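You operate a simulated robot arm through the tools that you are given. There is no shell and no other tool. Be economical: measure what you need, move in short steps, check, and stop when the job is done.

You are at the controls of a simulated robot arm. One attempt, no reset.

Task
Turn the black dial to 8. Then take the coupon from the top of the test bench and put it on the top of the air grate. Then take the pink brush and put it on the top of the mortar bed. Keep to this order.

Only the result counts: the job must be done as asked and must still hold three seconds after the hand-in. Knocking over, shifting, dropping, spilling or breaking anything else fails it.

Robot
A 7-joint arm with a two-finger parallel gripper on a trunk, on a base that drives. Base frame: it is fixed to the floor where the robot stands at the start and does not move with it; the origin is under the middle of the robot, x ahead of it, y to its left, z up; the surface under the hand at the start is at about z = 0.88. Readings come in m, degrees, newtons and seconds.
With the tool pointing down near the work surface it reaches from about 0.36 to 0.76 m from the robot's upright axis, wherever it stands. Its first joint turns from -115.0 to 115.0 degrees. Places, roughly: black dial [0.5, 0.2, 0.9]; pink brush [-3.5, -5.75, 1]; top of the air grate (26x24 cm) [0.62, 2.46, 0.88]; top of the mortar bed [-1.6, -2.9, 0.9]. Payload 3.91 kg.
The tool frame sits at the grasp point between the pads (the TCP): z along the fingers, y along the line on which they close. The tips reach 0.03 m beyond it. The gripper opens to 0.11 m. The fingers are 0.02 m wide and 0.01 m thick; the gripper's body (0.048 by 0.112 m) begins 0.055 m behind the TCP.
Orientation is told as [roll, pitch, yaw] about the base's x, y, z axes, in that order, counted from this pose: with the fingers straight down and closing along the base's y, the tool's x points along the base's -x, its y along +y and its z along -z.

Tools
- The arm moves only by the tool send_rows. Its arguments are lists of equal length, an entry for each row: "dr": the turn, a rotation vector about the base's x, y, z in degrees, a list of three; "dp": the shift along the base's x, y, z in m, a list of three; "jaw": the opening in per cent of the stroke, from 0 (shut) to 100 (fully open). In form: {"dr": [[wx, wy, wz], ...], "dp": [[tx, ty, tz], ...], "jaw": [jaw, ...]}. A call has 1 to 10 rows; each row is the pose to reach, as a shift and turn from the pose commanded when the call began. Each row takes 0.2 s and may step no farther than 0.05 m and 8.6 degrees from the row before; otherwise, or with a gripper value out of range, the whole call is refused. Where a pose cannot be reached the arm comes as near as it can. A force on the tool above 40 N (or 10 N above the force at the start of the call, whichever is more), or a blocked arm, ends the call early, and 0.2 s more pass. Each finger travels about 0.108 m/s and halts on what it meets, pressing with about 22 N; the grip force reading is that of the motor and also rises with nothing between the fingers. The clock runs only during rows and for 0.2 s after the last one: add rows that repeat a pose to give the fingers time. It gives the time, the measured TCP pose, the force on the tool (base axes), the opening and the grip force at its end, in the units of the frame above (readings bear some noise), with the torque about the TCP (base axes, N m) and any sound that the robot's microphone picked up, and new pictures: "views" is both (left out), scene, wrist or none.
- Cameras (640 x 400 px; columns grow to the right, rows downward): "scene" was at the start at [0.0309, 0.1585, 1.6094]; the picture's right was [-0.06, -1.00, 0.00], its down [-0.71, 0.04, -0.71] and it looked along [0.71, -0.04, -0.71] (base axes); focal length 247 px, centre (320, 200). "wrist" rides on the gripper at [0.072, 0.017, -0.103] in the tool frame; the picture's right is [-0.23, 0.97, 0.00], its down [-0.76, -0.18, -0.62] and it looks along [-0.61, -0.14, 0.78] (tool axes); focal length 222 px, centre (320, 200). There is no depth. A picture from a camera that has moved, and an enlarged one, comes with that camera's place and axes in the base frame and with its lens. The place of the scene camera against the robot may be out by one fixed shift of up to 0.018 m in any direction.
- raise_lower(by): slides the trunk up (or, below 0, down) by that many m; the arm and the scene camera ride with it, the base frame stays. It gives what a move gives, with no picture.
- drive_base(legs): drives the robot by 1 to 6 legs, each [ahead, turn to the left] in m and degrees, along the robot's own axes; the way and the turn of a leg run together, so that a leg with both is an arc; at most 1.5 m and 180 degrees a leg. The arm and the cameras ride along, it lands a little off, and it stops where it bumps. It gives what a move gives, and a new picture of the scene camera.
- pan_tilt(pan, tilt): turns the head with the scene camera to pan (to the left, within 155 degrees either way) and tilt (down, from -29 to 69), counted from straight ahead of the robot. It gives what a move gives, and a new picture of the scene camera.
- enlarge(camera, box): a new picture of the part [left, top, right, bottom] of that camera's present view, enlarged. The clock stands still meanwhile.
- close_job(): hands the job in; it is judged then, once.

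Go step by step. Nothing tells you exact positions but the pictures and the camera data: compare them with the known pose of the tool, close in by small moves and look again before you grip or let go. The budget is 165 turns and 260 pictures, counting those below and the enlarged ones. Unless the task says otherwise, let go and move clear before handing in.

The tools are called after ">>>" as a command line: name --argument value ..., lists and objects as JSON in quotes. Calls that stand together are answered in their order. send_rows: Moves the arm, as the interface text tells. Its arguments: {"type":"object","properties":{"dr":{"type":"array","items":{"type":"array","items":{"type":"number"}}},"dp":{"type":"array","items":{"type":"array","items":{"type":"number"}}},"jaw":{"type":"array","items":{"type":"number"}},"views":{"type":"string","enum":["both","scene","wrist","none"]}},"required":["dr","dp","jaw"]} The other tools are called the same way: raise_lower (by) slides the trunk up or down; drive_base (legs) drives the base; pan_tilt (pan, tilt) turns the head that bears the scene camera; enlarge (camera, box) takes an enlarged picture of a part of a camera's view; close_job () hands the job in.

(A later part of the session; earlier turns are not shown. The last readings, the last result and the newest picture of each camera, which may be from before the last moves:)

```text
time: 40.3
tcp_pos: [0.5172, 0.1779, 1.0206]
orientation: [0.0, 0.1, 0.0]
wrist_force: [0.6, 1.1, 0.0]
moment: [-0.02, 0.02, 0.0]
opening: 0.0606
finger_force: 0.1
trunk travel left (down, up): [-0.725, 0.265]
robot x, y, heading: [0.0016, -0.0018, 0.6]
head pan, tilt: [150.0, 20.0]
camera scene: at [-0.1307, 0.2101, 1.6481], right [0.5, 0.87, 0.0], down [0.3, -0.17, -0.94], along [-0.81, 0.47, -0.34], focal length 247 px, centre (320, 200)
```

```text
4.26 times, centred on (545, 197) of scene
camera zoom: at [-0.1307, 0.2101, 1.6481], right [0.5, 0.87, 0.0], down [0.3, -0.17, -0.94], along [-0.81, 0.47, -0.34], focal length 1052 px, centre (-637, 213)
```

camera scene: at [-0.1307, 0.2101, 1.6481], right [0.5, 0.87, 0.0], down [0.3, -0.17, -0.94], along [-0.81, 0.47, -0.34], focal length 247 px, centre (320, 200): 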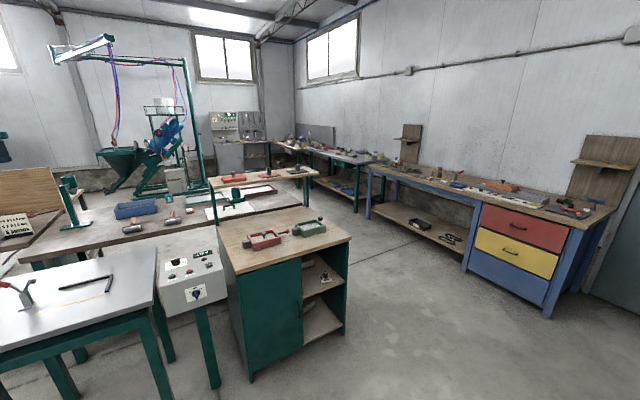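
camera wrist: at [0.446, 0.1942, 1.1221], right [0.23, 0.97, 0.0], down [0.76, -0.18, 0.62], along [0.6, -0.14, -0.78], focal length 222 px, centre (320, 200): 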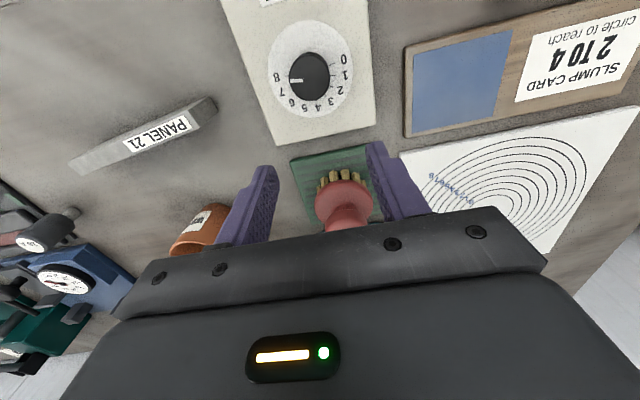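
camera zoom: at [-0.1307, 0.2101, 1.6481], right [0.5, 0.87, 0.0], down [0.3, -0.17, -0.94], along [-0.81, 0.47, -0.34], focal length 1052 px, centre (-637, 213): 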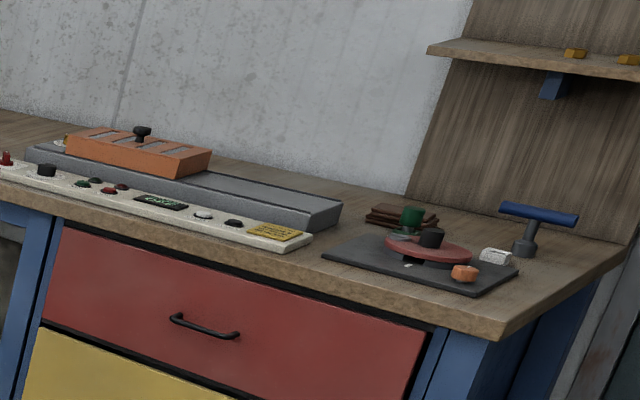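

GRC-style testers stand on this bench, so it may be the test bench. I'll raise the arm out of the way and inspect this bench closely.

>>> send_rows --dr '[[0, 0, 0], [0, 0, 0], [0, 0, 0], [0, 0, 0], [0, 0, 0], [0, 0, 0]]' --dp '[[0, 0, 0.04], [-0.02, 0.02, 0.08], [-0.04, 0.04, 0.12], [-0.06, 0.07, 0.15], [-0.08, 0.1, 0.18], [-0.09, 0.13, 0.2]]' --jaw '[55, 55, 55, 55, 55, 55]' --views "none"

>>> pan_tilt --pan -40 --tilt 40

>>> enlarge --camera "scene" --box '[180, 180, 308, 260]'

>>> enlarge --camera "scene" --box '[290, 130, 418, 210]'

>>> enlarge --camera "scene" --box '[200, 200, 360, 300]'

```text
time: 41.7
tcp_pos: [0.4281, 0.3076, 1.2214]
orientation: [-0.1, 0.1, 0.0]
wrist_force: [0.2, 0.4, 0.5]
moment: [-0.01, -0.04, 0.0]
opening: 0.0602
finger_force: 0.1
trunk travel left (down, up): [-0.725, 0.265]
robot x, y, heading: [-0.0022, 0.0017, 0.1]
head pan, tilt: [150.0, 20.0]
```

```text
time: 44.5
tcp_pos: [0.4285, 0.3065, 1.2203]
orientation: [0.1, 0.1, 0.0]
wrist_force: [0.6, 0.1, 0.2]
moment: [0.02, -0.02, 0.0]
opening: 0.0605
finger_force: 0.0
trunk travel left (down, up): [-0.725, 0.265]
robot x, y, heading: [-0.0027, 0.0003, -0.1]
head pan, tilt: [-40.0, 40.0]
camera scene: at [0.015, 0.1089, 1.6166], right [-0.64, -0.77, 0.0], down [-0.49, 0.41, -0.77], along [0.59, -0.49, -0.64], focal length 247 px, centre (320, 200)
```

scene: 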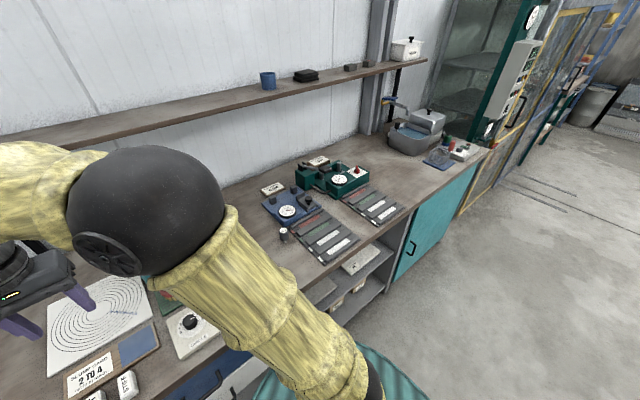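

```text
5.00 times, centred on (244, 220) of scene
camera zoom: at [0.015, 0.1089, 1.6166], right [-0.64, -0.77, 0.0], down [-0.49, 0.41, -0.77], along [0.59, -0.49, -0.64], focal length 1236 px, centre (700, 100)
```

zoom: 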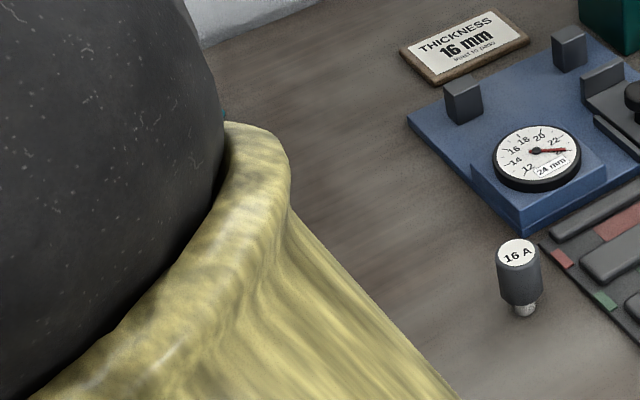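

```text
5.00 times, centred on (354, 170) of scene
camera zoom: at [0.015, 0.1089, 1.6166], right [-0.64, -0.77, 0.0], down [-0.49, 0.41, -0.77], along [0.59, -0.49, -0.64], focal length 1236 px, centre (150, 350)
```

zoom: 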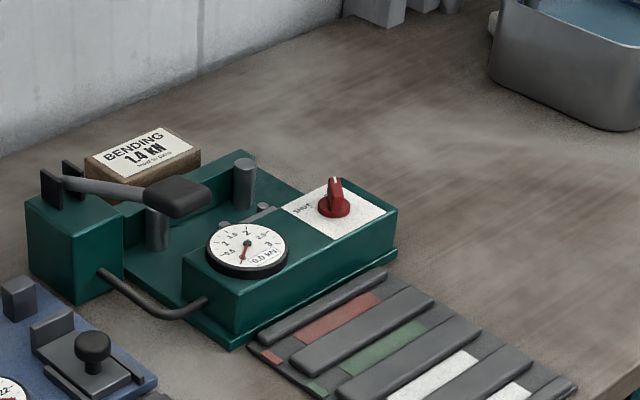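

```text
4.00 times, centred on (280, 250) of scene
camera zoom: at [0.015, 0.1089, 1.6166], right [-0.64, -0.77, 0.0], down [-0.49, 0.41, -0.77], along [0.59, -0.49, -0.64], focal length 989 px, centre (480, 0)
```

zoom: 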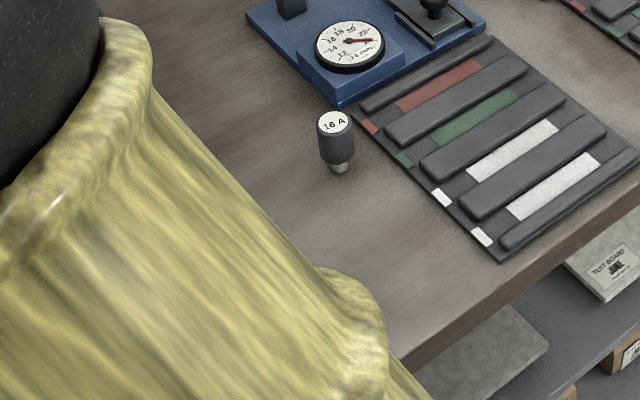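

>>> pan_tilt --pan 0 --tilt 45

>>> enlarge --camera "scene" --box '[300, 140, 428, 220]'

>>> enlarge --camera "scene" --box '[290, 200, 450, 300]'

>>> enlarge --camera "scene" --box '[180, 30, 500, 130]'

```text
time: 45.5
tcp_pos: [0.4281, 0.3067, 1.2199]
orientation: [0.1, 0.1, 0.1]
wrist_force: [-0.3, 0.2, -0.8]
moment: [0.01, 0.0, -0.03]
opening: 0.0606
finger_force: 0.0
trunk travel left (down, up): [-0.725, 0.265]
robot x, y, heading: [-0.004, -0.0026, 0.1]
head pan, tilt: [0.0, 45.0]
camera scene: at [0.0312, 0.1634, 1.6094], right [0.0, -1.0, 0.0], down [-0.71, 0.0, -0.71], along [0.71, 0.0, -0.71], focal length 247 px, centre (320, 200)
```

scene: 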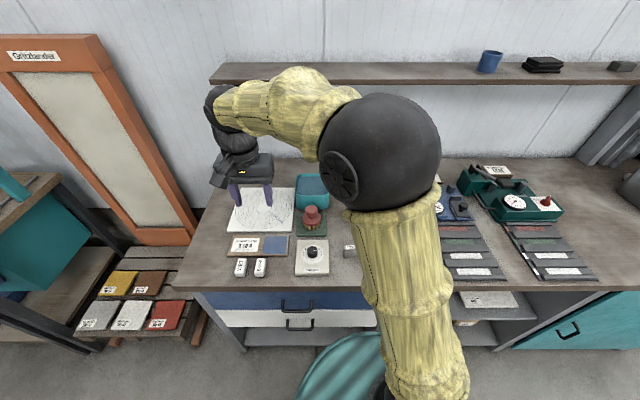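

```text
5.00 times, centred on (364, 180) of scene
camera zoom: at [0.0312, 0.1634, 1.6094], right [0.0, -1.0, 0.0], down [-0.71, 0.0, -0.71], along [0.71, 0.0, -0.71], focal length 1236 px, centre (100, 300)
```

zoom: 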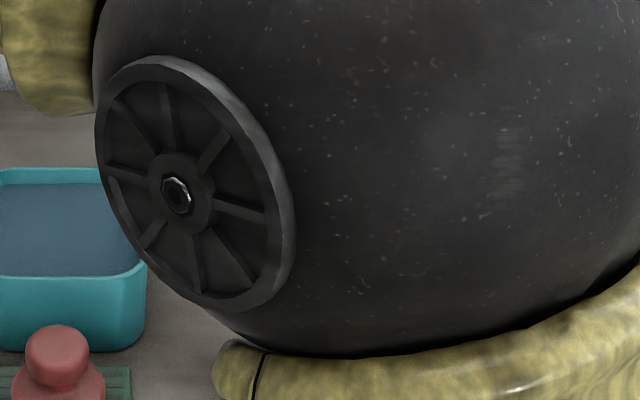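

```text
4.00 times, centred on (370, 250) of scene
camera zoom: at [0.0312, 0.1634, 1.6094], right [0.0, -1.0, 0.0], down [-0.71, 0.0, -0.71], along [0.71, 0.0, -0.71], focal length 989 px, centre (120, 0)
```

zoom: 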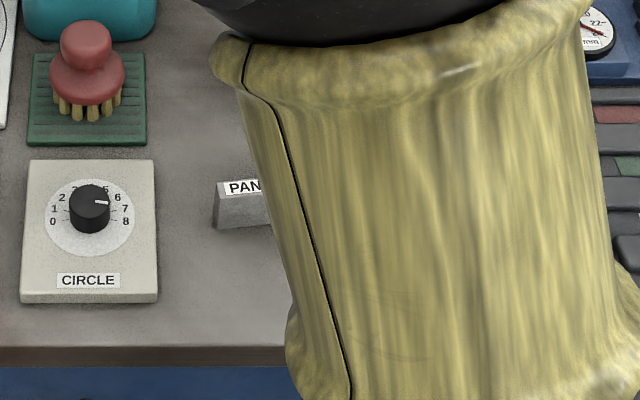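

```text
2.00 times, centred on (340, 80) of scene
camera zoom: at [0.0312, 0.1634, 1.6094], right [0.0, -1.0, 0.0], down [-0.71, 0.0, -0.71], along [0.71, 0.0, -0.71], focal length 494 px, centre (280, 440)
```

zoom: 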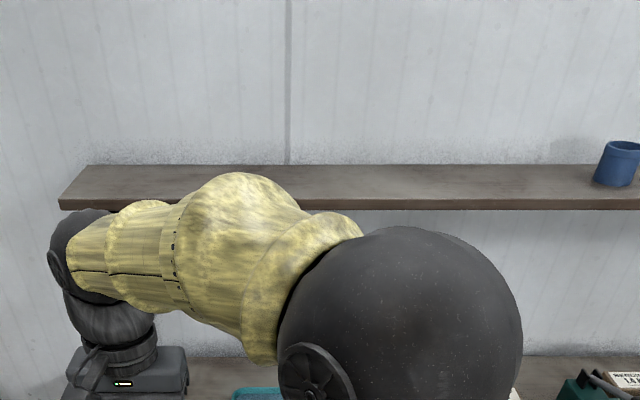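

The grey "PANEL 21" bar looks like the test coupon: GRC coupons are cut from a panel's test board, and it fits the testers and racks here. I'll look at it with the wrist camera.

>>> send_rows --dr '[[0, 0, 0], [0, 0, 0], [0, 0, 0], [0, 0, 0], [0, 0, 0], [0, 0, 0], [0, 0, 0], [0, 0, 0]]' --dp '[[0.009, -0.037, -0.01], [0.018, -0.074, -0.02], [0.027, -0.111, -0.04], [0.036, -0.148, -0.06], [0.045, -0.185, -0.08], [0.055, -0.222, -0.1], [0.063, -0.26, -0.12], [0.07, -0.297, -0.14]]' --jaw '[100, 100, 100, 100, 100, 100, 100, 100]' --views "wrist"

>>> enlarge --camera "wrist" --box '[240, 60, 400, 160]'

```text
time: 47.3
tcp_pos: [0.4993, 0.0088, 1.0802]
orientation: [0.1, 0.2, 0.1]
wrist_force: [0.2, -1.3, -0.2]
moment: [0.03, -0.01, -0.01]
opening: 0.11
finger_force: 0.0
trunk travel left (down, up): [-0.725, 0.265]
robot x, y, heading: [0.003, -0.0005, 0.0]
head pan, tilt: [0.0, 45.0]
camera wrist: at [0.4265, 0.0261, 1.1823], right [0.23, 0.97, 0.0], down [0.76, -0.18, 0.62], along [0.61, -0.14, -0.78], focal length 222 px, centre (320, 200)
```

wrist: 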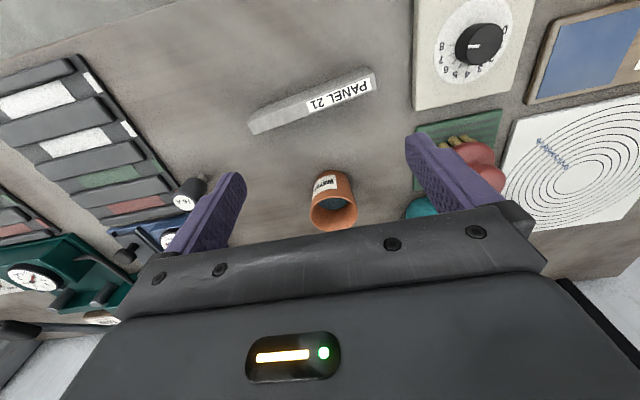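

```text
4.00 times, centred on (320, 110) of wrist
camera zoom: at [0.4265, 0.0261, 1.1823], right [0.23, 0.97, 0.0], down [0.76, -0.18, 0.62], along [0.61, -0.14, -0.78], focal length 888 px, centre (320, 560)
```

zoom: 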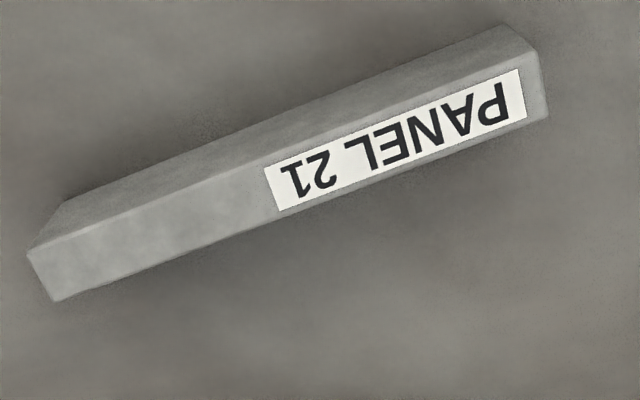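

This is a narrow bar lying on edge, about 15 mm thick, 145 mm long and 50 mm tall, so it is a real loose specimen. I'll turn the gripper so it closes across the thickness, then look again.

>>> send_rows --dr '[[0, 0, -8.4], [0, 0, -16.8], [0, 0, -25.2], [0, 0, -33.6], [0, 0, -42], [0, 0, -50.4], [0, 0, -58.8], [0, 0, -67.2], [0, 0, -75.6], [0, 0, -83.3]]' --dp '[[0, 0, 0], [0, 0, 0], [-0.003, -0.003, 0], [-0.005, -0.006, 0], [-0.005, -0.006, 0], [-0.005, -0.006, 0], [-0.005, -0.006, -0.01], [-0.005, -0.006, -0.02], [-0.005, -0.006, -0.03], [-0.005, -0.006, -0.05]]' --jaw '[60, 60, 60, 60, 60, 60, 60, 60, 60, 60]' --views "wrist"

>>> enlarge --camera "wrist" --box '[220, 60, 420, 185]'

```text
time: 49.5
tcp_pos: [0.4951, 0.0037, 1.0308]
orientation: [0.1, 0.2, -83.5]
wrist_force: [0.2, -0.7, 0.2]
moment: [0.0, -0.02, 0.01]
opening: 0.066
finger_force: 0.1
trunk travel left (down, up): [-0.725, 0.265]
robot x, y, heading: [0.0008, 0.0027, -0.0]
head pan, tilt: [0.0, 45.0]
camera wrist: at [0.5019, 0.0782, 1.1329], right [0.99, -0.11, 0.0], down [-0.09, -0.78, 0.62], along [-0.07, -0.62, -0.78], focal length 222 px, centre (320, 200)
```

wrist: 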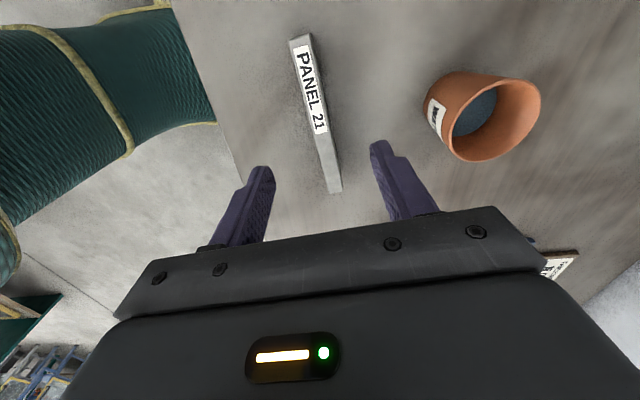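

```text
3.20 times, centred on (320, 122) of wrist
camera zoom: at [0.5019, 0.0782, 1.1329], right [0.99, -0.11, 0.0], down [-0.09, -0.78, 0.62], along [-0.07, -0.62, -0.78], focal length 711 px, centre (320, 448)
```

zoom: 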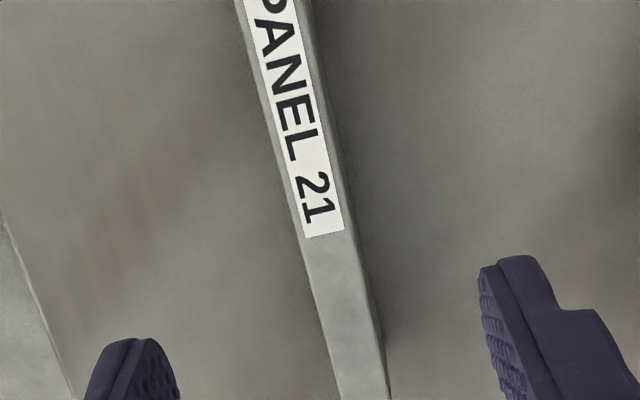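

The bar is centred between the fingers at about (0.494, 0.0). I'll descend with a slight pause above the bench and grip.

>>> send_rows --dr '[[0, 0, 0], [0, 0, 0], [0, 0, 0], [0, 0, 0], [0, 0, 0], [0, 0, 0], [0, 0, 0], [0, 0, 0]]' --dp '[[0, -0.003, -0.04], [0, -0.003, -0.08], [0, -0.003, -0.1], [0, -0.003, -0.112], [0, -0.003, -0.112], [0, -0.003, -0.112], [0, -0.003, -0.112], [0, -0.003, -0.112]]' --jaw '[60, 60, 60, 60, 5, 5, 5, 5]' --views "wrist"

```text
time: 51.3
tcp_pos: [0.4941, 0.0026, 0.9186]
orientation: [-0.1, 0.2, -83.3]
wrist_force: [0.8, 0.4, 0.6]
moment: [0.01, 0.0, 0.01]
opening: 0.0165
finger_force: 22.8
trunk travel left (down, up): [-0.725, 0.265]
robot x, y, heading: [-0.0039, 0.0014, 0.2]
head pan, tilt: [0.0, 45.0]
camera wrist: at [0.5008, 0.0753, 1.0201], right [0.99, -0.11, 0.0], down [-0.09, -0.78, 0.62], along [-0.07, -0.62, -0.78], focal length 222 px, centre (320, 200)
```

wrist: 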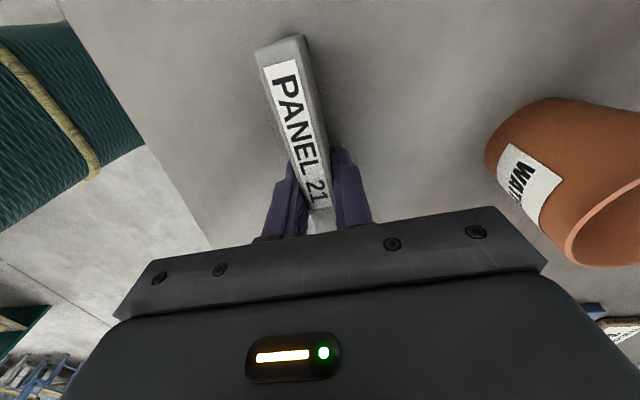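

The coupon is gripped at 16.5 mm. I'll lift it and check.

>>> send_rows --dr '[[0, 0, 0], [0, 0, 0], [0, 0, 0], [0, 0, 0], [0, 0, 0], [0, 0, 0], [0, 0, 0], [0, 0, 0]]' --dp '[[0, 0, 0.03], [0, 0, 0.07], [0, 0, 0.11], [-0.01, 0, 0.15], [-0.03, 0, 0.19], [-0.05, 0, 0.23], [-0.07, 0, 0.26], [-0.08, 0, 0.28]]' --jaw '[5, 5, 5, 5, 5, 5, 5, 5]' --views "both"

```text
time: 53.1
tcp_pos: [0.4136, 0.0013, 1.1992]
orientation: [0.0, 0.1, -83.4]
wrist_force: [-1.3, 0.7, -2.0]
moment: [0.02, 0.0, -0.01]
opening: 0.0167
finger_force: 22.4
trunk travel left (down, up): [-0.725, 0.265]
robot x, y, heading: [-0.0026, 0.0006, 0.1]
head pan, tilt: [0.0, 45.0]
camera scene: at [0.0308, 0.1633, 1.6094], right [0.0, -1.0, 0.0], down [-0.71, 0.0, -0.71], along [0.71, 0.0, -0.71], focal length 247 px, centre (320, 200)
camera wrist: at [0.4209, 0.0747, 1.3], right [0.99, -0.11, 0.0], down [-0.09, -0.78, 0.62], along [-0.07, -0.62, -0.78], focal length 222 px, centre (320, 200)
```

scene: 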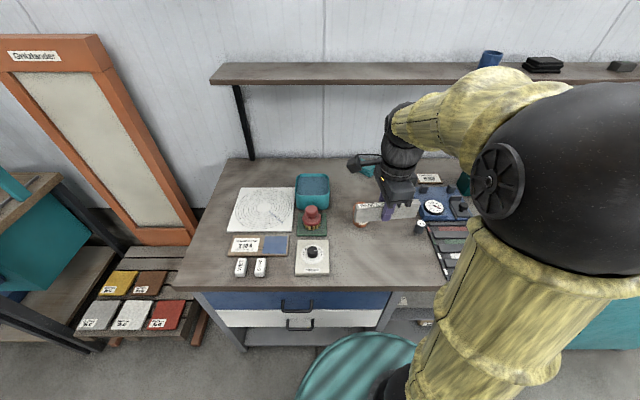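
wrist: 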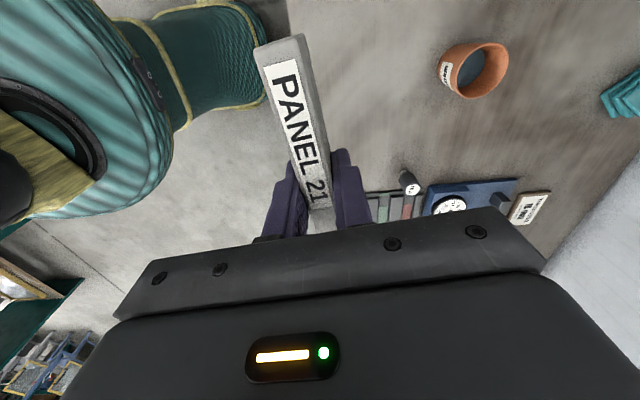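

The coupon is held firmly. Next I'll back off a little, turn left and drive along the benches toward the air grate.

>>> drive_base --legs '[[-0.12, 0], [0, 90], [1.2, 0]]'

```text
time: 66.7
tcp_pos: [-0.1222, 1.6001, 1.1987]
orientation: [-0.1, 0.1, 6.6]
wrist_force: [-0.3, 0.3, -2.7]
moment: [-0.02, 0.02, 0.0]
opening: 0.017
finger_force: 22.4
trunk travel left (down, up): [-0.725, 0.265]
robot x, y, heading: [-0.1187, 1.1834, 90.0]
head pan, tilt: [0.0, 45.0]
camera scene: at [-0.2635, 1.2183, 1.6094], right [1.0, 0.0, 0.0], down [0.0, -0.71, -0.71], along [0.0, 0.71, -0.71], focal length 247 px, centre (320, 200)
```

scene: 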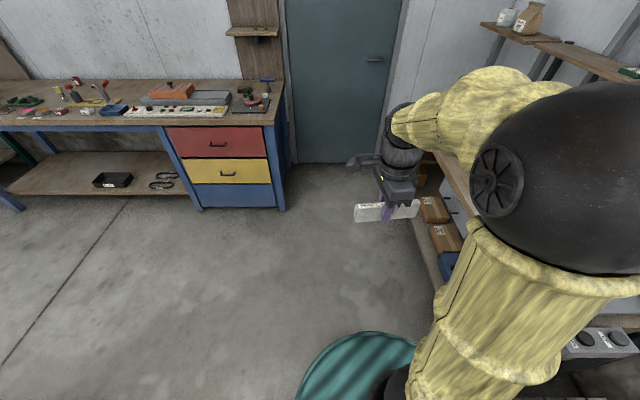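

>>> drive_base --legs '[[1.25, 0], [0, -90]]'

```text
time: 79.6
tcp_pos: [0.2909, 2.4403, 1.1976]
orientation: [-0.2, 0.1, -82.6]
wrist_force: [0.5, 0.5, -1.7]
moment: [0.02, -0.02, 0.03]
opening: 0.0166
finger_force: 22.3
trunk travel left (down, up): [-0.725, 0.265]
robot x, y, heading: [-0.124, 2.4378, 0.9]
head pan, tilt: [0.0, 45.0]
camera scene: at [-0.0937, 2.6003, 1.6094], right [0.01, -1.0, 0.0], down [-0.71, -0.01, -0.71], along [0.71, 0.01, -0.71], focal length 247 px, centre (320, 200)
```

scene: 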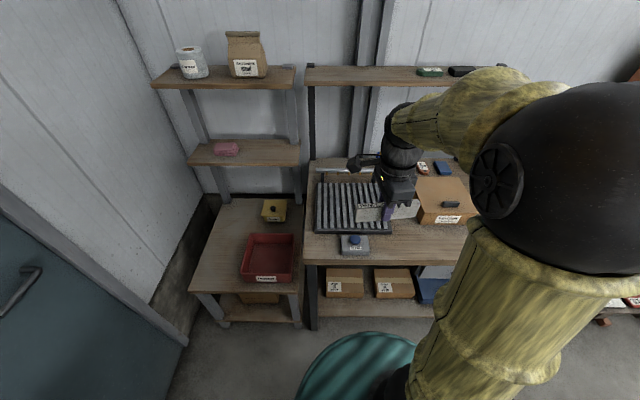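

The ribbed air grate is just ahead, with its slats running along x. I'll drive forward a little and move the coupon over the centre of the grate.

>>> drive_base --legs '[[0.07, 0]]'

>>> enlarge --camera "scene" --box '[280, 150, 440, 250]'

```text
time: 80.7
tcp_pos: [0.3615, 2.4429, 1.1965]
orientation: [-0.1, 0.0, -82.7]
wrist_force: [-0.4, -0.3, -2.7]
moment: [-0.02, 0.0, -0.02]
opening: 0.0167
finger_force: 22.2
trunk travel left (down, up): [-0.725, 0.265]
robot x, y, heading: [-0.0527, 2.4391, 0.5]
head pan, tilt: [0.0, 45.0]
camera scene: at [-0.0231, 2.6011, 1.6093], right [0.01, -1.0, 0.0], down [-0.71, -0.01, -0.71], along [0.71, 0.01, -0.71], focal length 247 px, centre (320, 200)
```

scene: 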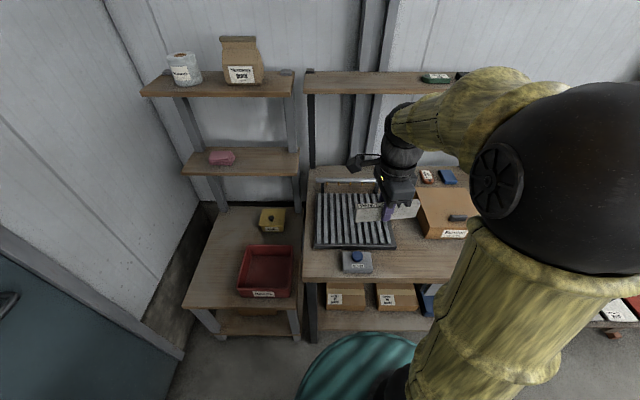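

```text
4.00 times, centred on (360, 200) of scene
camera zoom: at [-0.0231, 2.6011, 1.6093], right [0.01, -1.0, 0.0], down [-0.71, -0.01, -0.71], along [0.71, 0.01, -0.71], focal length 989 px, centre (160, 200)
```

zoom: 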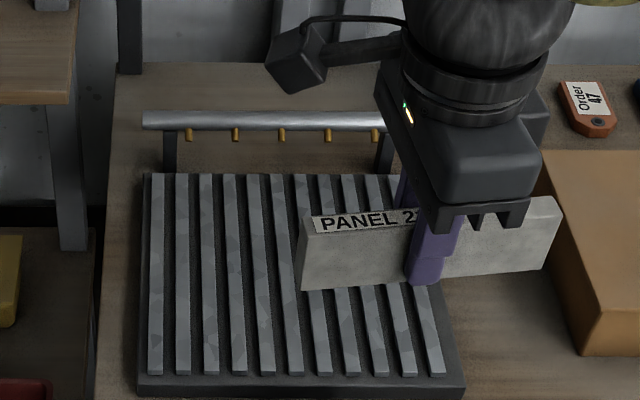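

>>> send_rows --dr '[[0, 0, 0], [0, 0, 0], [0, 0, 0], [0, 0, 0], [0, 0, 0], [0, 0, 0], [0, 0, 0], [0, 0, 0]]' --dp '[[0.03, 0.005, -0.02], [0.065, 0.01, -0.04], [0.1, 0.015, -0.06], [0.135, 0.02, -0.09], [0.17, 0.022, -0.12], [0.205, 0.022, -0.155], [0.235, 0.022, -0.19], [0.249, 0.022, -0.225]]' --jaw '[5, 5, 5, 5, 5, 5, 5, 5]' --views "both"

>>> enlarge --camera "scene" --box '[280, 150, 440, 250]'

```text
time: 82.5
tcp_pos: [0.6096, 2.4651, 0.9707]
orientation: [-0.1, 0.1, -82.7]
wrist_force: [0.1, 0.2, -2.9]
moment: [0.04, -0.01, 0.01]
opening: 0.0168
finger_force: 21.7
trunk travel left (down, up): [-0.725, 0.265]
robot x, y, heading: [-0.0547, 2.4411, 0.7]
head pan, tilt: [0.0, 45.0]
camera scene: at [-0.0229, 2.6011, 1.6094], right [0.01, -1.0, 0.0], down [-0.71, -0.01, -0.71], along [0.71, 0.01, -0.71], focal length 247 px, centre (320, 200)
camera wrist: at [0.6161, 2.5391, 1.0728], right [0.99, -0.1, 0.0], down [-0.08, -0.78, 0.62], along [-0.06, -0.62, -0.78], focal length 222 px, centre (320, 200)
```

scene: 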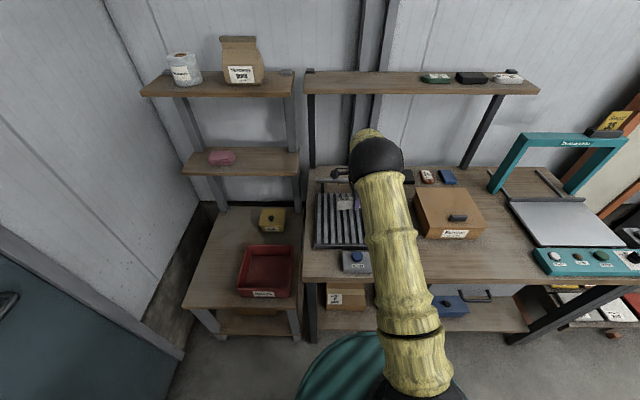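
wrist: 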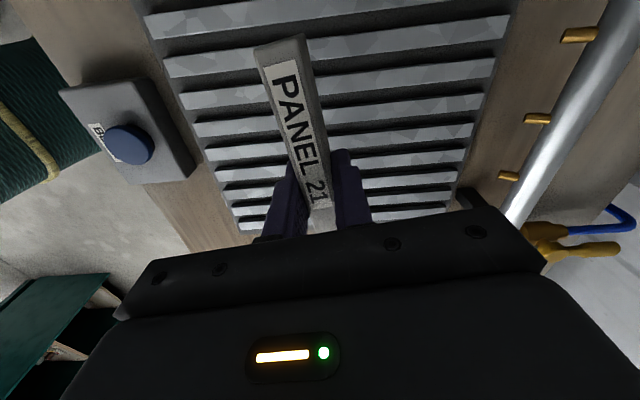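

```text
4.00 times, centred on (360, 200) of scene
camera zoom: at [-0.0229, 2.6011, 1.6094], right [0.01, -1.0, 0.0], down [-0.71, -0.01, -0.71], along [0.71, 0.01, -0.71], focal length 989 px, centre (160, 200)
```

zoom: 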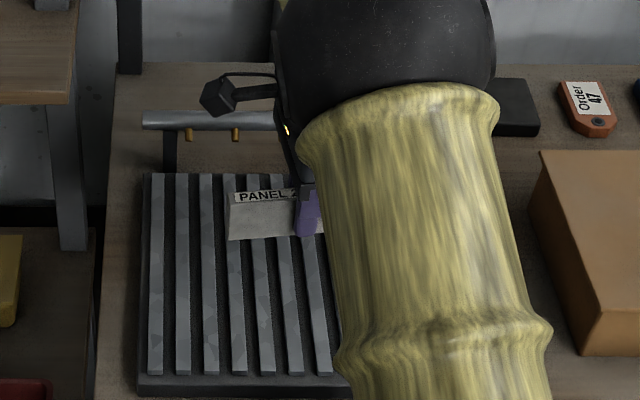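

I'll shift the coupon 15 mm in +y for more margin and lower it in small steps.

>>> send_rows --dr '[[0, 0, 0], [0, 0, 0], [0, 0, 0], [0, 0, 0]]' --dp '[[-0.004, 0.015, 0], [-0.004, 0.015, -0.02], [-0.004, 0.015, -0.035], [-0.004, 0.015, -0.042]]' --jaw '[5, 5, 5, 5]' --views "wrist"

>>> send_rows --dr '[[0, 0, 0], [0, 0, 0]]' --dp '[[0, 0, -0.002], [0, 0, -0.005]]' --jaw '[5, 5]' --views "none"

```text
time: 83.5
tcp_pos: [0.6056, 2.4809, 0.9313]
orientation: [-0.1, 0.1, -82.6]
wrist_force: [-0.7, 0.3, -2.1]
moment: [-0.01, 0.0, -0.01]
opening: 0.0168
finger_force: 22.0
trunk travel left (down, up): [-0.725, 0.265]
robot x, y, heading: [-0.0526, 2.4367, 0.3]
head pan, tilt: [0.0, 45.0]
camera wrist: at [0.6122, 2.5539, 1.0322], right [0.99, -0.1, 0.0], down [-0.08, -0.78, 0.62], along [-0.06, -0.62, -0.78], focal length 222 px, centre (320, 200)
```

wrist: 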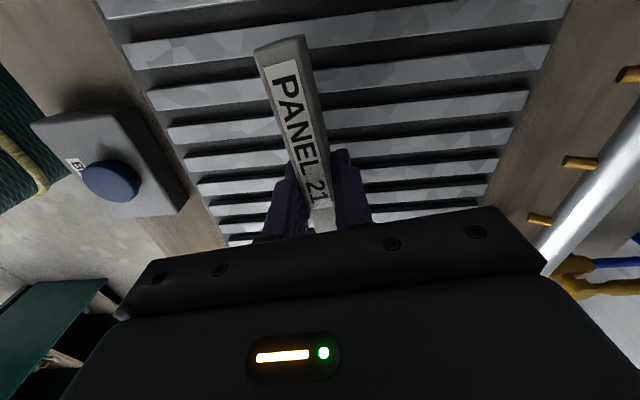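

```text
time: 84.1
tcp_pos: [0.6057, 2.4811, 0.9252]
orientation: [-0.1, 0.1, -82.6]
wrist_force: [0.2, 0.3, -2.6]
moment: [0.0, 0.0, -0.01]
opening: 0.0165
finger_force: 22.1
trunk travel left (down, up): [-0.725, 0.265]
robot x, y, heading: [-0.0506, 2.4407, 0.7]
head pan, tilt: [0.0, 45.0]
```

>>> send_rows --dr '[[0, 0, 0], [0, 0, 0]]' --dp '[[0, 0, -0.002], [0, 0, -0.004]]' --jaw '[5, 5]' --views "none"

>>> send_rows --dr '[[0, 0, 0], [0, 0, 0]]' --dp '[[0, 0, -0.001], [0, 0, -0.002]]' --jaw '[5, 5]' --views "none"

```text
time: 84.7
tcp_pos: [0.6053, 2.4808, 0.9216]
orientation: [-0.1, 0.1, -82.6]
wrist_force: [0.8, -0.9, -3.3]
moment: [-0.04, 0.02, -0.03]
opening: 0.0167
finger_force: 22.1
trunk travel left (down, up): [-0.725, 0.265]
robot x, y, heading: [-0.0542, 2.4396, 0.6]
head pan, tilt: [0.0, 45.0]
```

```text
time: 85.3
tcp_pos: [0.6057, 2.4801, 0.9197]
orientation: [-0.1, 0.1, -82.5]
wrist_force: [-1.0, -1.3, -1.6]
moment: [0.04, 0.01, 0.01]
opening: 0.0166
finger_force: 21.6
trunk travel left (down, up): [-0.725, 0.265]
robot x, y, heading: [-0.0552, 2.4367, 0.5]
head pan, tilt: [0.0, 45.0]
```

>>> send_rows --dr '[[0, 0, 0], [0, 0, 0]]' --dp '[[0, 0, -0.0015], [0, 0, -0.003]]' --jaw '[5, 5]' --views "none"

>>> send_rows --dr '[[0, 0, 0], [0, 0, 0]]' --dp '[[0, 0, -0.0015], [0, 0, -0.003]]' --jaw '[5, 5]' --views "wrist"

```text
time: 85.9
tcp_pos: [0.6067, 2.4797, 0.9162]
orientation: [-0.1, 0.1, -82.6]
wrist_force: [-1.0, -0.1, -3.2]
moment: [0.01, 0.02, 0.01]
opening: 0.0168
finger_force: 22.1
trunk travel left (down, up): [-0.725, 0.265]
robot x, y, heading: [-0.0513, 2.4347, 0.5]
head pan, tilt: [0.0, 45.0]
```

```text
time: 86.5
tcp_pos: [0.6058, 2.4809, 0.9137]
orientation: [-0.1, 0.0, -82.5]
wrist_force: [0.1, 0.3, -2.8]
moment: [-0.01, -0.01, 0.0]
opening: 0.0168
finger_force: 22.2
trunk travel left (down, up): [-0.725, 0.265]
robot x, y, heading: [-0.0562, 2.4409, 0.6]
head pan, tilt: [0.0, 45.0]
camera wrist: at [0.6123, 2.554, 1.0153], right [0.99, -0.1, 0.0], down [-0.08, -0.78, 0.62], along [-0.06, -0.62, -0.78], focal length 222 px, centre (320, 200)
```

wrist: 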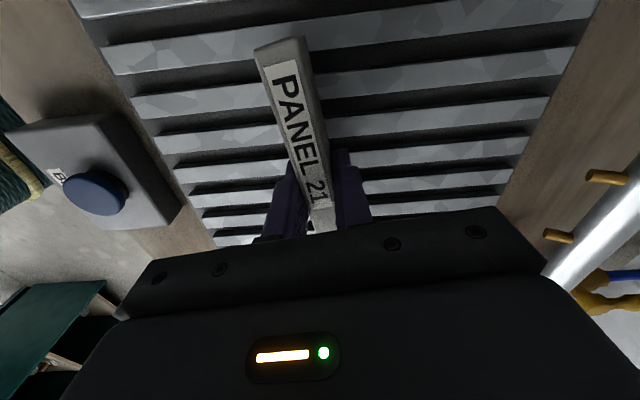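

>>> send_rows --dr '[[0, 0, 0], [0, 0, 0]]' --dp '[[0, 0, -0.0015], [0, 0, -0.003]]' --jaw '[5, 5]' --views "none"

>>> send_rows --dr '[[0, 0, 0], [0, 0, 0]]' --dp '[[0, 0, -0.0015], [0, 0, -0.003]]' --jaw '[5, 5]' --views "none"

```text
time: 87.1
tcp_pos: [0.6065, 2.4802, 0.9105]
orientation: [0.0, 0.1, -82.5]
wrist_force: [0.5, 0.0, -2.1]
moment: [0.01, 0.03, 0.02]
opening: 0.0172
finger_force: 22.0
trunk travel left (down, up): [-0.725, 0.265]
robot x, y, heading: [-0.0506, 2.4357, 0.6]
head pan, tilt: [0.0, 45.0]
```

```text
time: 87.7
tcp_pos: [0.6065, 2.481, 0.9071]
orientation: [0.0, 0.0, -82.6]
wrist_force: [-0.1, 1.6, 0.5]
moment: [-0.2, -0.03, -0.01]
opening: 0.0167
finger_force: 21.6
trunk travel left (down, up): [-0.725, 0.265]
robot x, y, heading: [-0.054, 2.4403, 0.6]
head pan, tilt: [0.0, 45.0]
```

Contact is starting, as the weight is coming off the gripper. One more millimetre.

>>> send_rows --dr '[[0, 0, 0], [0, 0, 0]]' --dp '[[0, 0, -0.001], [0, 0, -0.0015]]' --jaw '[5, 5]' --views "none"

```text
time: 88.3
tcp_pos: [0.6051, 2.4806, 0.9067]
orientation: [0.1, 0.1, -82.6]
wrist_force: [1.0, 0.8, 12.2]
moment: [-0.47, 0.0, 0.05]
opening: 0.0168
finger_force: 22.1
trunk travel left (down, up): [-0.725, 0.265]
robot x, y, heading: [-0.0541, 2.4403, 0.6]
head pan, tilt: [0.0, 45.0]
```

The coupon is resting on the slats. I'll open gently and withdraw straight up.

>>> send_rows --dr '[[0, 0, 0], [0, 0, 0], [0, 0, 0], [0, 0, 0], [0, 0, 0], [0, 0, 0], [0, 0, 0], [0, 0, 0]]' --dp '[[0, 0, 0.001], [0, 0, 0.001], [0, 0, 0.001], [0, 0, 0.02], [0, 0, 0.05], [0, 0, 0.09], [0, 0, 0.13], [-0.02, 0, 0.17]]' --jaw '[25, 40, 45, 45, 45, 45, 45, 45]' --views "both"

>>> enlarge --camera "wrist" --box '[200, 40, 440, 190]'

```text
time: 90.1
tcp_pos: [0.5842, 2.4807, 1.0767]
orientation: [0.0, 0.1, -82.6]
wrist_force: [0.1, 0.2, -0.1]
moment: [0.02, 0.02, 0.02]
opening: 0.0495
finger_force: 0.0
trunk travel left (down, up): [-0.725, 0.265]
robot x, y, heading: [-0.051, 2.4391, 0.7]
head pan, tilt: [0.0, 45.0]
camera scene: at [-0.0258, 2.6009, 1.6094], right [0.01, -1.0, 0.0], down [-0.71, -0.01, -0.71], along [0.71, 0.01, -0.71], focal length 247 px, centre (320, 200)
camera wrist: at [0.5904, 2.5539, 1.1781], right [0.99, -0.1, 0.0], down [-0.08, -0.78, 0.62], along [-0.06, -0.62, -0.78], focal length 222 px, centre (320, 200)
```

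scene: 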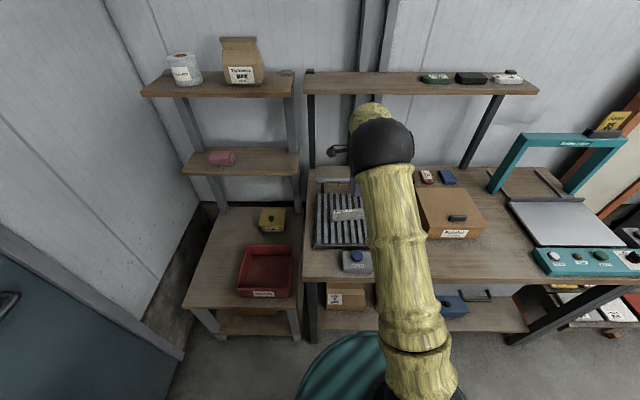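
wrist: 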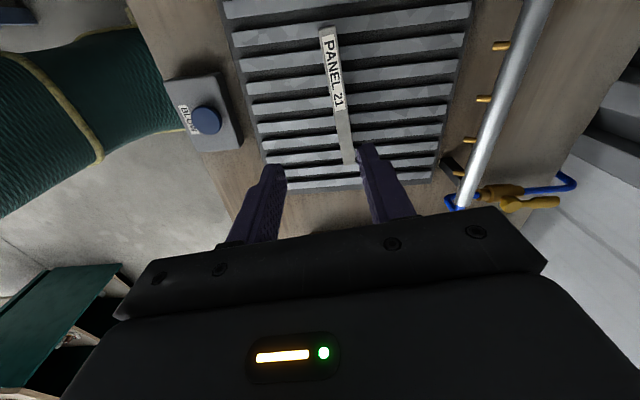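

```text
2.67 times, centred on (320, 115) of wrist
camera zoom: at [0.5904, 2.5539, 1.1781], right [0.99, -0.1, 0.0], down [-0.08, -0.78, 0.62], along [-0.06, -0.62, -0.78], focal length 592 px, centre (320, 427)
```

zoom: 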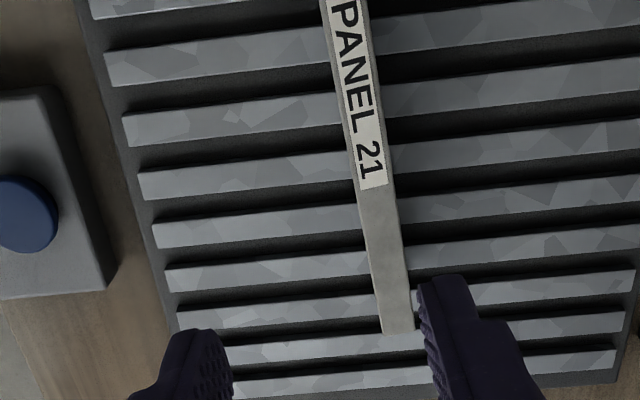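

The coupon stands on the grate, clear of the gripper. I'll retract the arm, back off and drive toward the mortar bed area.

>>> send_rows --dr '[[0, 0, 8.3], [0, 0, 16.6], [0, 0, 24.9], [0, 0, 33.2], [0, 0, 41.5], [0, 0, 49.8], [0, 0, 58.1], [0, 0, 66.4], [0, 0, 74.7], [0, 0, 82.6]]' --dp '[[0, 0, 0.03], [-0.02, 0, 0.06], [-0.05, 0, 0.08], [-0.08, 0, 0.1], [-0.11, 0, 0.12], [-0.14, 0, 0.13], [-0.17, 0, 0.14], [-0.19, 0, 0.15], [-0.21, 0, 0.15], [-0.23, 0, 0.15]]' --jaw '[45, 45, 45, 45, 45, 45, 45, 45, 45, 45]' --views "scene"

>>> enlarge --camera "scene" --box '[280, 150, 440, 250]'

>>> drive_base --legs '[[-0.35, 0], [0, -90], [1.5, 0], [1.5, 0]]'

```text
time: 92.3
tcp_pos: [0.3542, 2.4806, 1.226]
orientation: [-0.1, 0.1, 0.2]
wrist_force: [0.5, -0.1, 0.7]
moment: [0.0, -0.02, 0.0]
opening: 0.0492
finger_force: 0.0
trunk travel left (down, up): [-0.725, 0.265]
robot x, y, heading: [-0.0511, 2.4375, 0.7]
head pan, tilt: [0.0, 45.0]
camera scene: at [-0.025, 2.601, 1.6094], right [0.01, -1.0, 0.0], down [-0.71, -0.01, -0.71], along [0.71, 0.01, -0.71], focal length 247 px, centre (320, 200)
```

scene: 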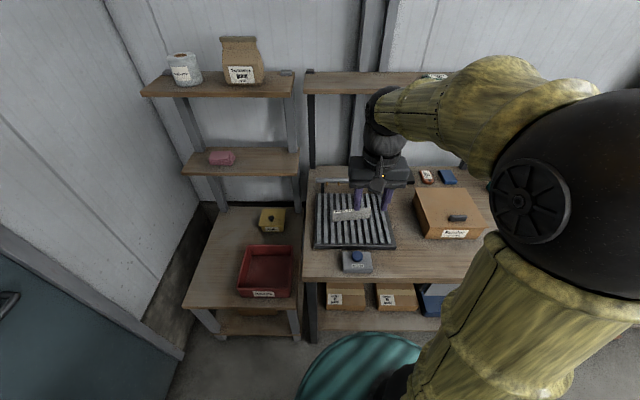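

```text
4.00 times, centred on (360, 200) of scene
camera zoom: at [-0.025, 2.601, 1.6094], right [0.01, -1.0, 0.0], down [-0.71, -0.01, -0.71], along [0.71, 0.01, -0.71], focal length 989 px, centre (160, 200)
```

zoom: 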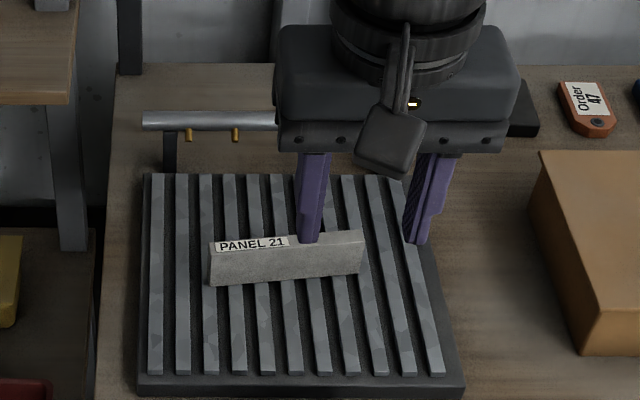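

```text
time: 94.0
tcp_pos: [0.1797, 2.4778, 1.226]
orientation: [-0.2, 0.3, -0.1]
wrist_force: [0.9, -0.3, 0.7]
moment: [-0.02, 0.05, -0.02]
opening: 0.0496
finger_force: 0.0
trunk travel left (down, up): [-0.725, 0.265]
robot x, y, heading: [-0.2309, 2.4367, 0.6]
head pan, tilt: [0.0, 45.0]
stopped in leg 1: the robot was blocked; the commanded pose is now the measured one
camera scene: at [-0.1989, 2.598, 1.6093], right [0.01, -1.0, 0.0], down [-0.71, -0.01, -0.71], along [0.71, 0.01, -0.71], focal length 247 px, centre (320, 200)
```

scene: 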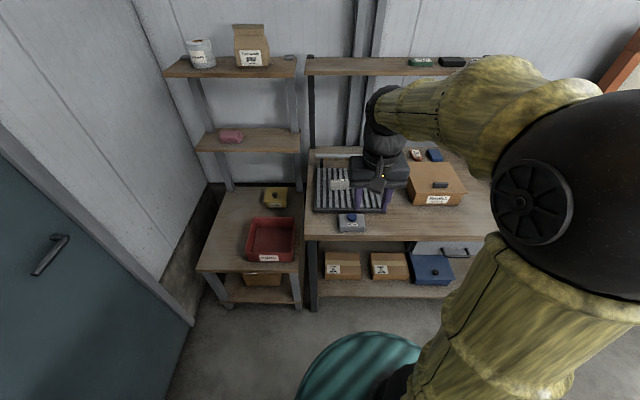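

The robot bumped the bench behind it. I'll ease forward a little, turn right and drive down the aisle.

>>> drive_base --legs '[[0.08, 0], [0, -90], [1.0, 0]]'

>>> pan_tilt --pan 120 --tilt 35

```text
time: 106.4
tcp_pos: [-0.1199, 1.0241, 1.2279]
orientation: [0.0, 0.0, -90.9]
wrist_force: [-0.4, -0.6, 0.1]
moment: [0.01, 0.01, -0.03]
opening: 0.0495
finger_force: 0.1
trunk travel left (down, up): [-0.725, 0.265]
robot x, y, heading: [-0.1555, 1.4331, -90.3]
head pan, tilt: [0.0, 45.0]
camera scene: at [0.0047, 1.4226, 1.6094], right [-1.0, 0.0, 0.0], down [0.0, 0.71, -0.71], along [0.0, -0.71, -0.71], focal length 247 px, centre (320, 200)
```

scene: 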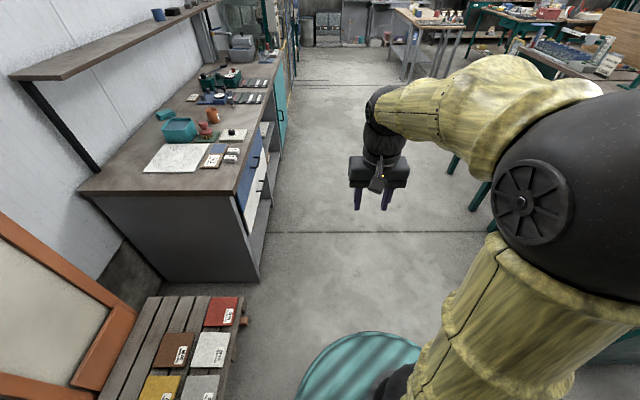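

```text
time: 108.4
tcp_pos: [-0.1202, 1.0258, 1.2274]
orientation: [0.1, 0.0, -90.8]
wrist_force: [0.0, 0.1, 0.2]
moment: [0.01, 0.02, 0.0]
opening: 0.0495
finger_force: 0.1
trunk travel left (down, up): [-0.725, 0.265]
robot x, y, heading: [-0.1533, 1.4323, -90.4]
head pan, tilt: [120.0, 35.0]
camera scene: at [0.0815, 1.548, 1.6242], right [0.5, -0.87, 0.0], down [-0.5, -0.28, -0.82], along [0.71, 0.41, -0.57], focal length 247 px, centre (320, 200)
```

scene: 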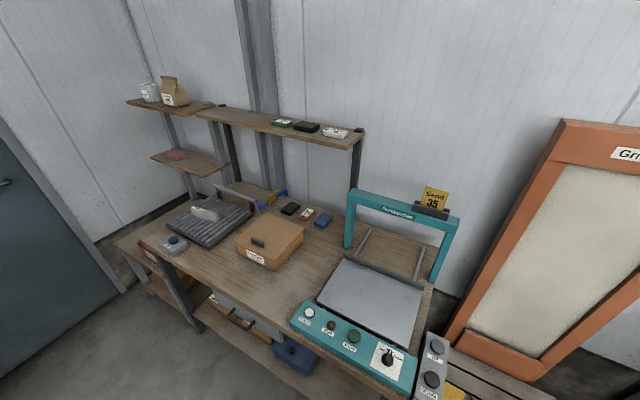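

The coupon is still standing on the grate. I'll continue down the aisle toward the mortar bed table.

>>> drive_base --legs '[[0, -6], [1.5, 0], [1.5, 0]]'

>>> pan_tilt --pan -30 --tilt 25

>>> enlarge --camera "scene" --box '[160, 60, 480, 260]'

```text
time: 126.2
tcp_pos: [-0.482, -1.9753, 1.226]
orientation: [0.0, 0.0, -96.8]
wrist_force: [-0.4, -0.1, 0.2]
moment: [0.0, -0.03, -0.02]
opening: 0.0496
finger_force: 0.1
trunk travel left (down, up): [-0.725, 0.265]
robot x, y, heading: [-0.4796, -1.5644, -96.0]
head pan, tilt: [120.0, 35.0]
camera scene: at [-0.2295, -1.4754, 1.6242], right [0.41, -0.91, 0.0], down [-0.52, -0.23, -0.82], along [0.75, 0.33, -0.57], focal length 247 px, centre (320, 200)
```

scene: 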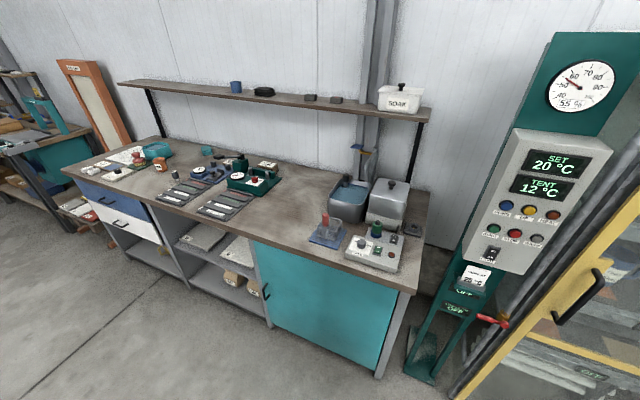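

```text
time: 128.5
tcp_pos: [-0.4832, -1.9756, 1.2274]
orientation: [0.0, 0.1, -96.7]
wrist_force: [-0.3, -0.3, -0.3]
moment: [0.02, 0.02, 0.0]
opening: 0.0495
finger_force: 0.1
trunk travel left (down, up): [-0.725, 0.265]
robot x, y, heading: [-0.4813, -1.5636, -96.3]
head pan, tilt: [-30.0, 25.0]
camera scene: at [-0.3642, -1.5854, 1.64], right [-0.81, 0.59, 0.0], down [0.25, 0.34, -0.91], along [-0.53, -0.73, -0.42], focal length 247 px, centre (320, 200)
```

scene: 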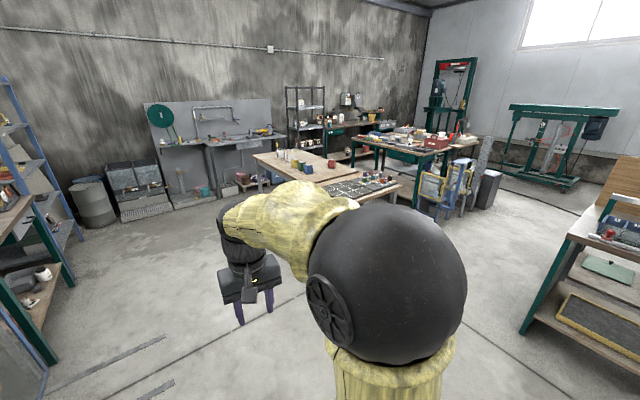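

```text
2.00 times, centred on (320, 160) of scene
camera zoom: at [-0.3642, -1.5854, 1.64], right [-0.81, 0.59, 0.0], down [0.25, 0.34, -0.91], along [-0.53, -0.73, -0.42], focal length 494 px, centre (320, 280)
```

zoom: 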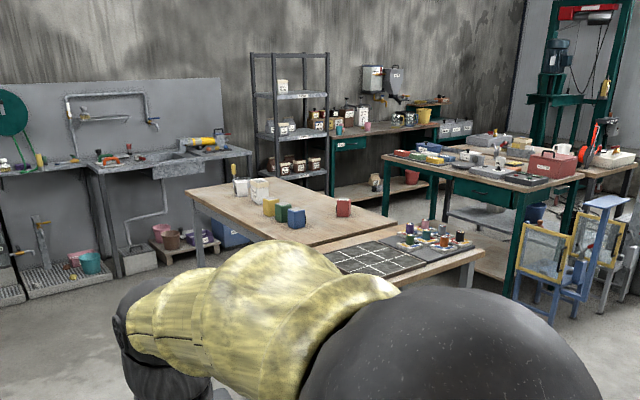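

>>> enlarge --camera "scene" --box '[310, 85, 406, 145]'

>>> enlarge --camera "scene" --box '[300, 145, 412, 215]'

```text
6.67 times, centred on (358, 115) of scene
camera zoom: at [-0.3642, -1.5854, 1.64], right [-0.81, 0.59, 0.0], down [0.25, 0.34, -0.91], along [-0.53, -0.73, -0.42], focal length 1648 px, centre (67, 767)
```

zoom: 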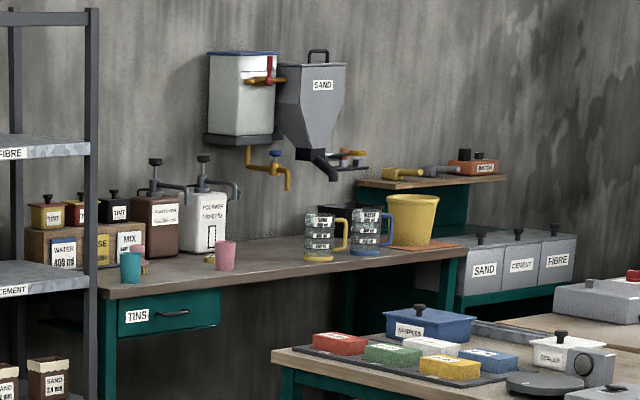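

```text
5.71 times, centred on (356, 180) of scene
camera zoom: at [-0.3642, -1.5854, 1.64], right [-0.81, 0.59, 0.0], down [0.25, 0.34, -0.91], along [-0.53, -0.73, -0.42], focal length 1413 px, centre (114, 314)
```

zoom: 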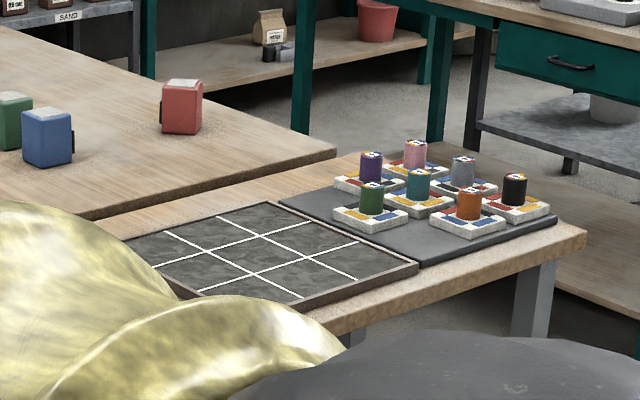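

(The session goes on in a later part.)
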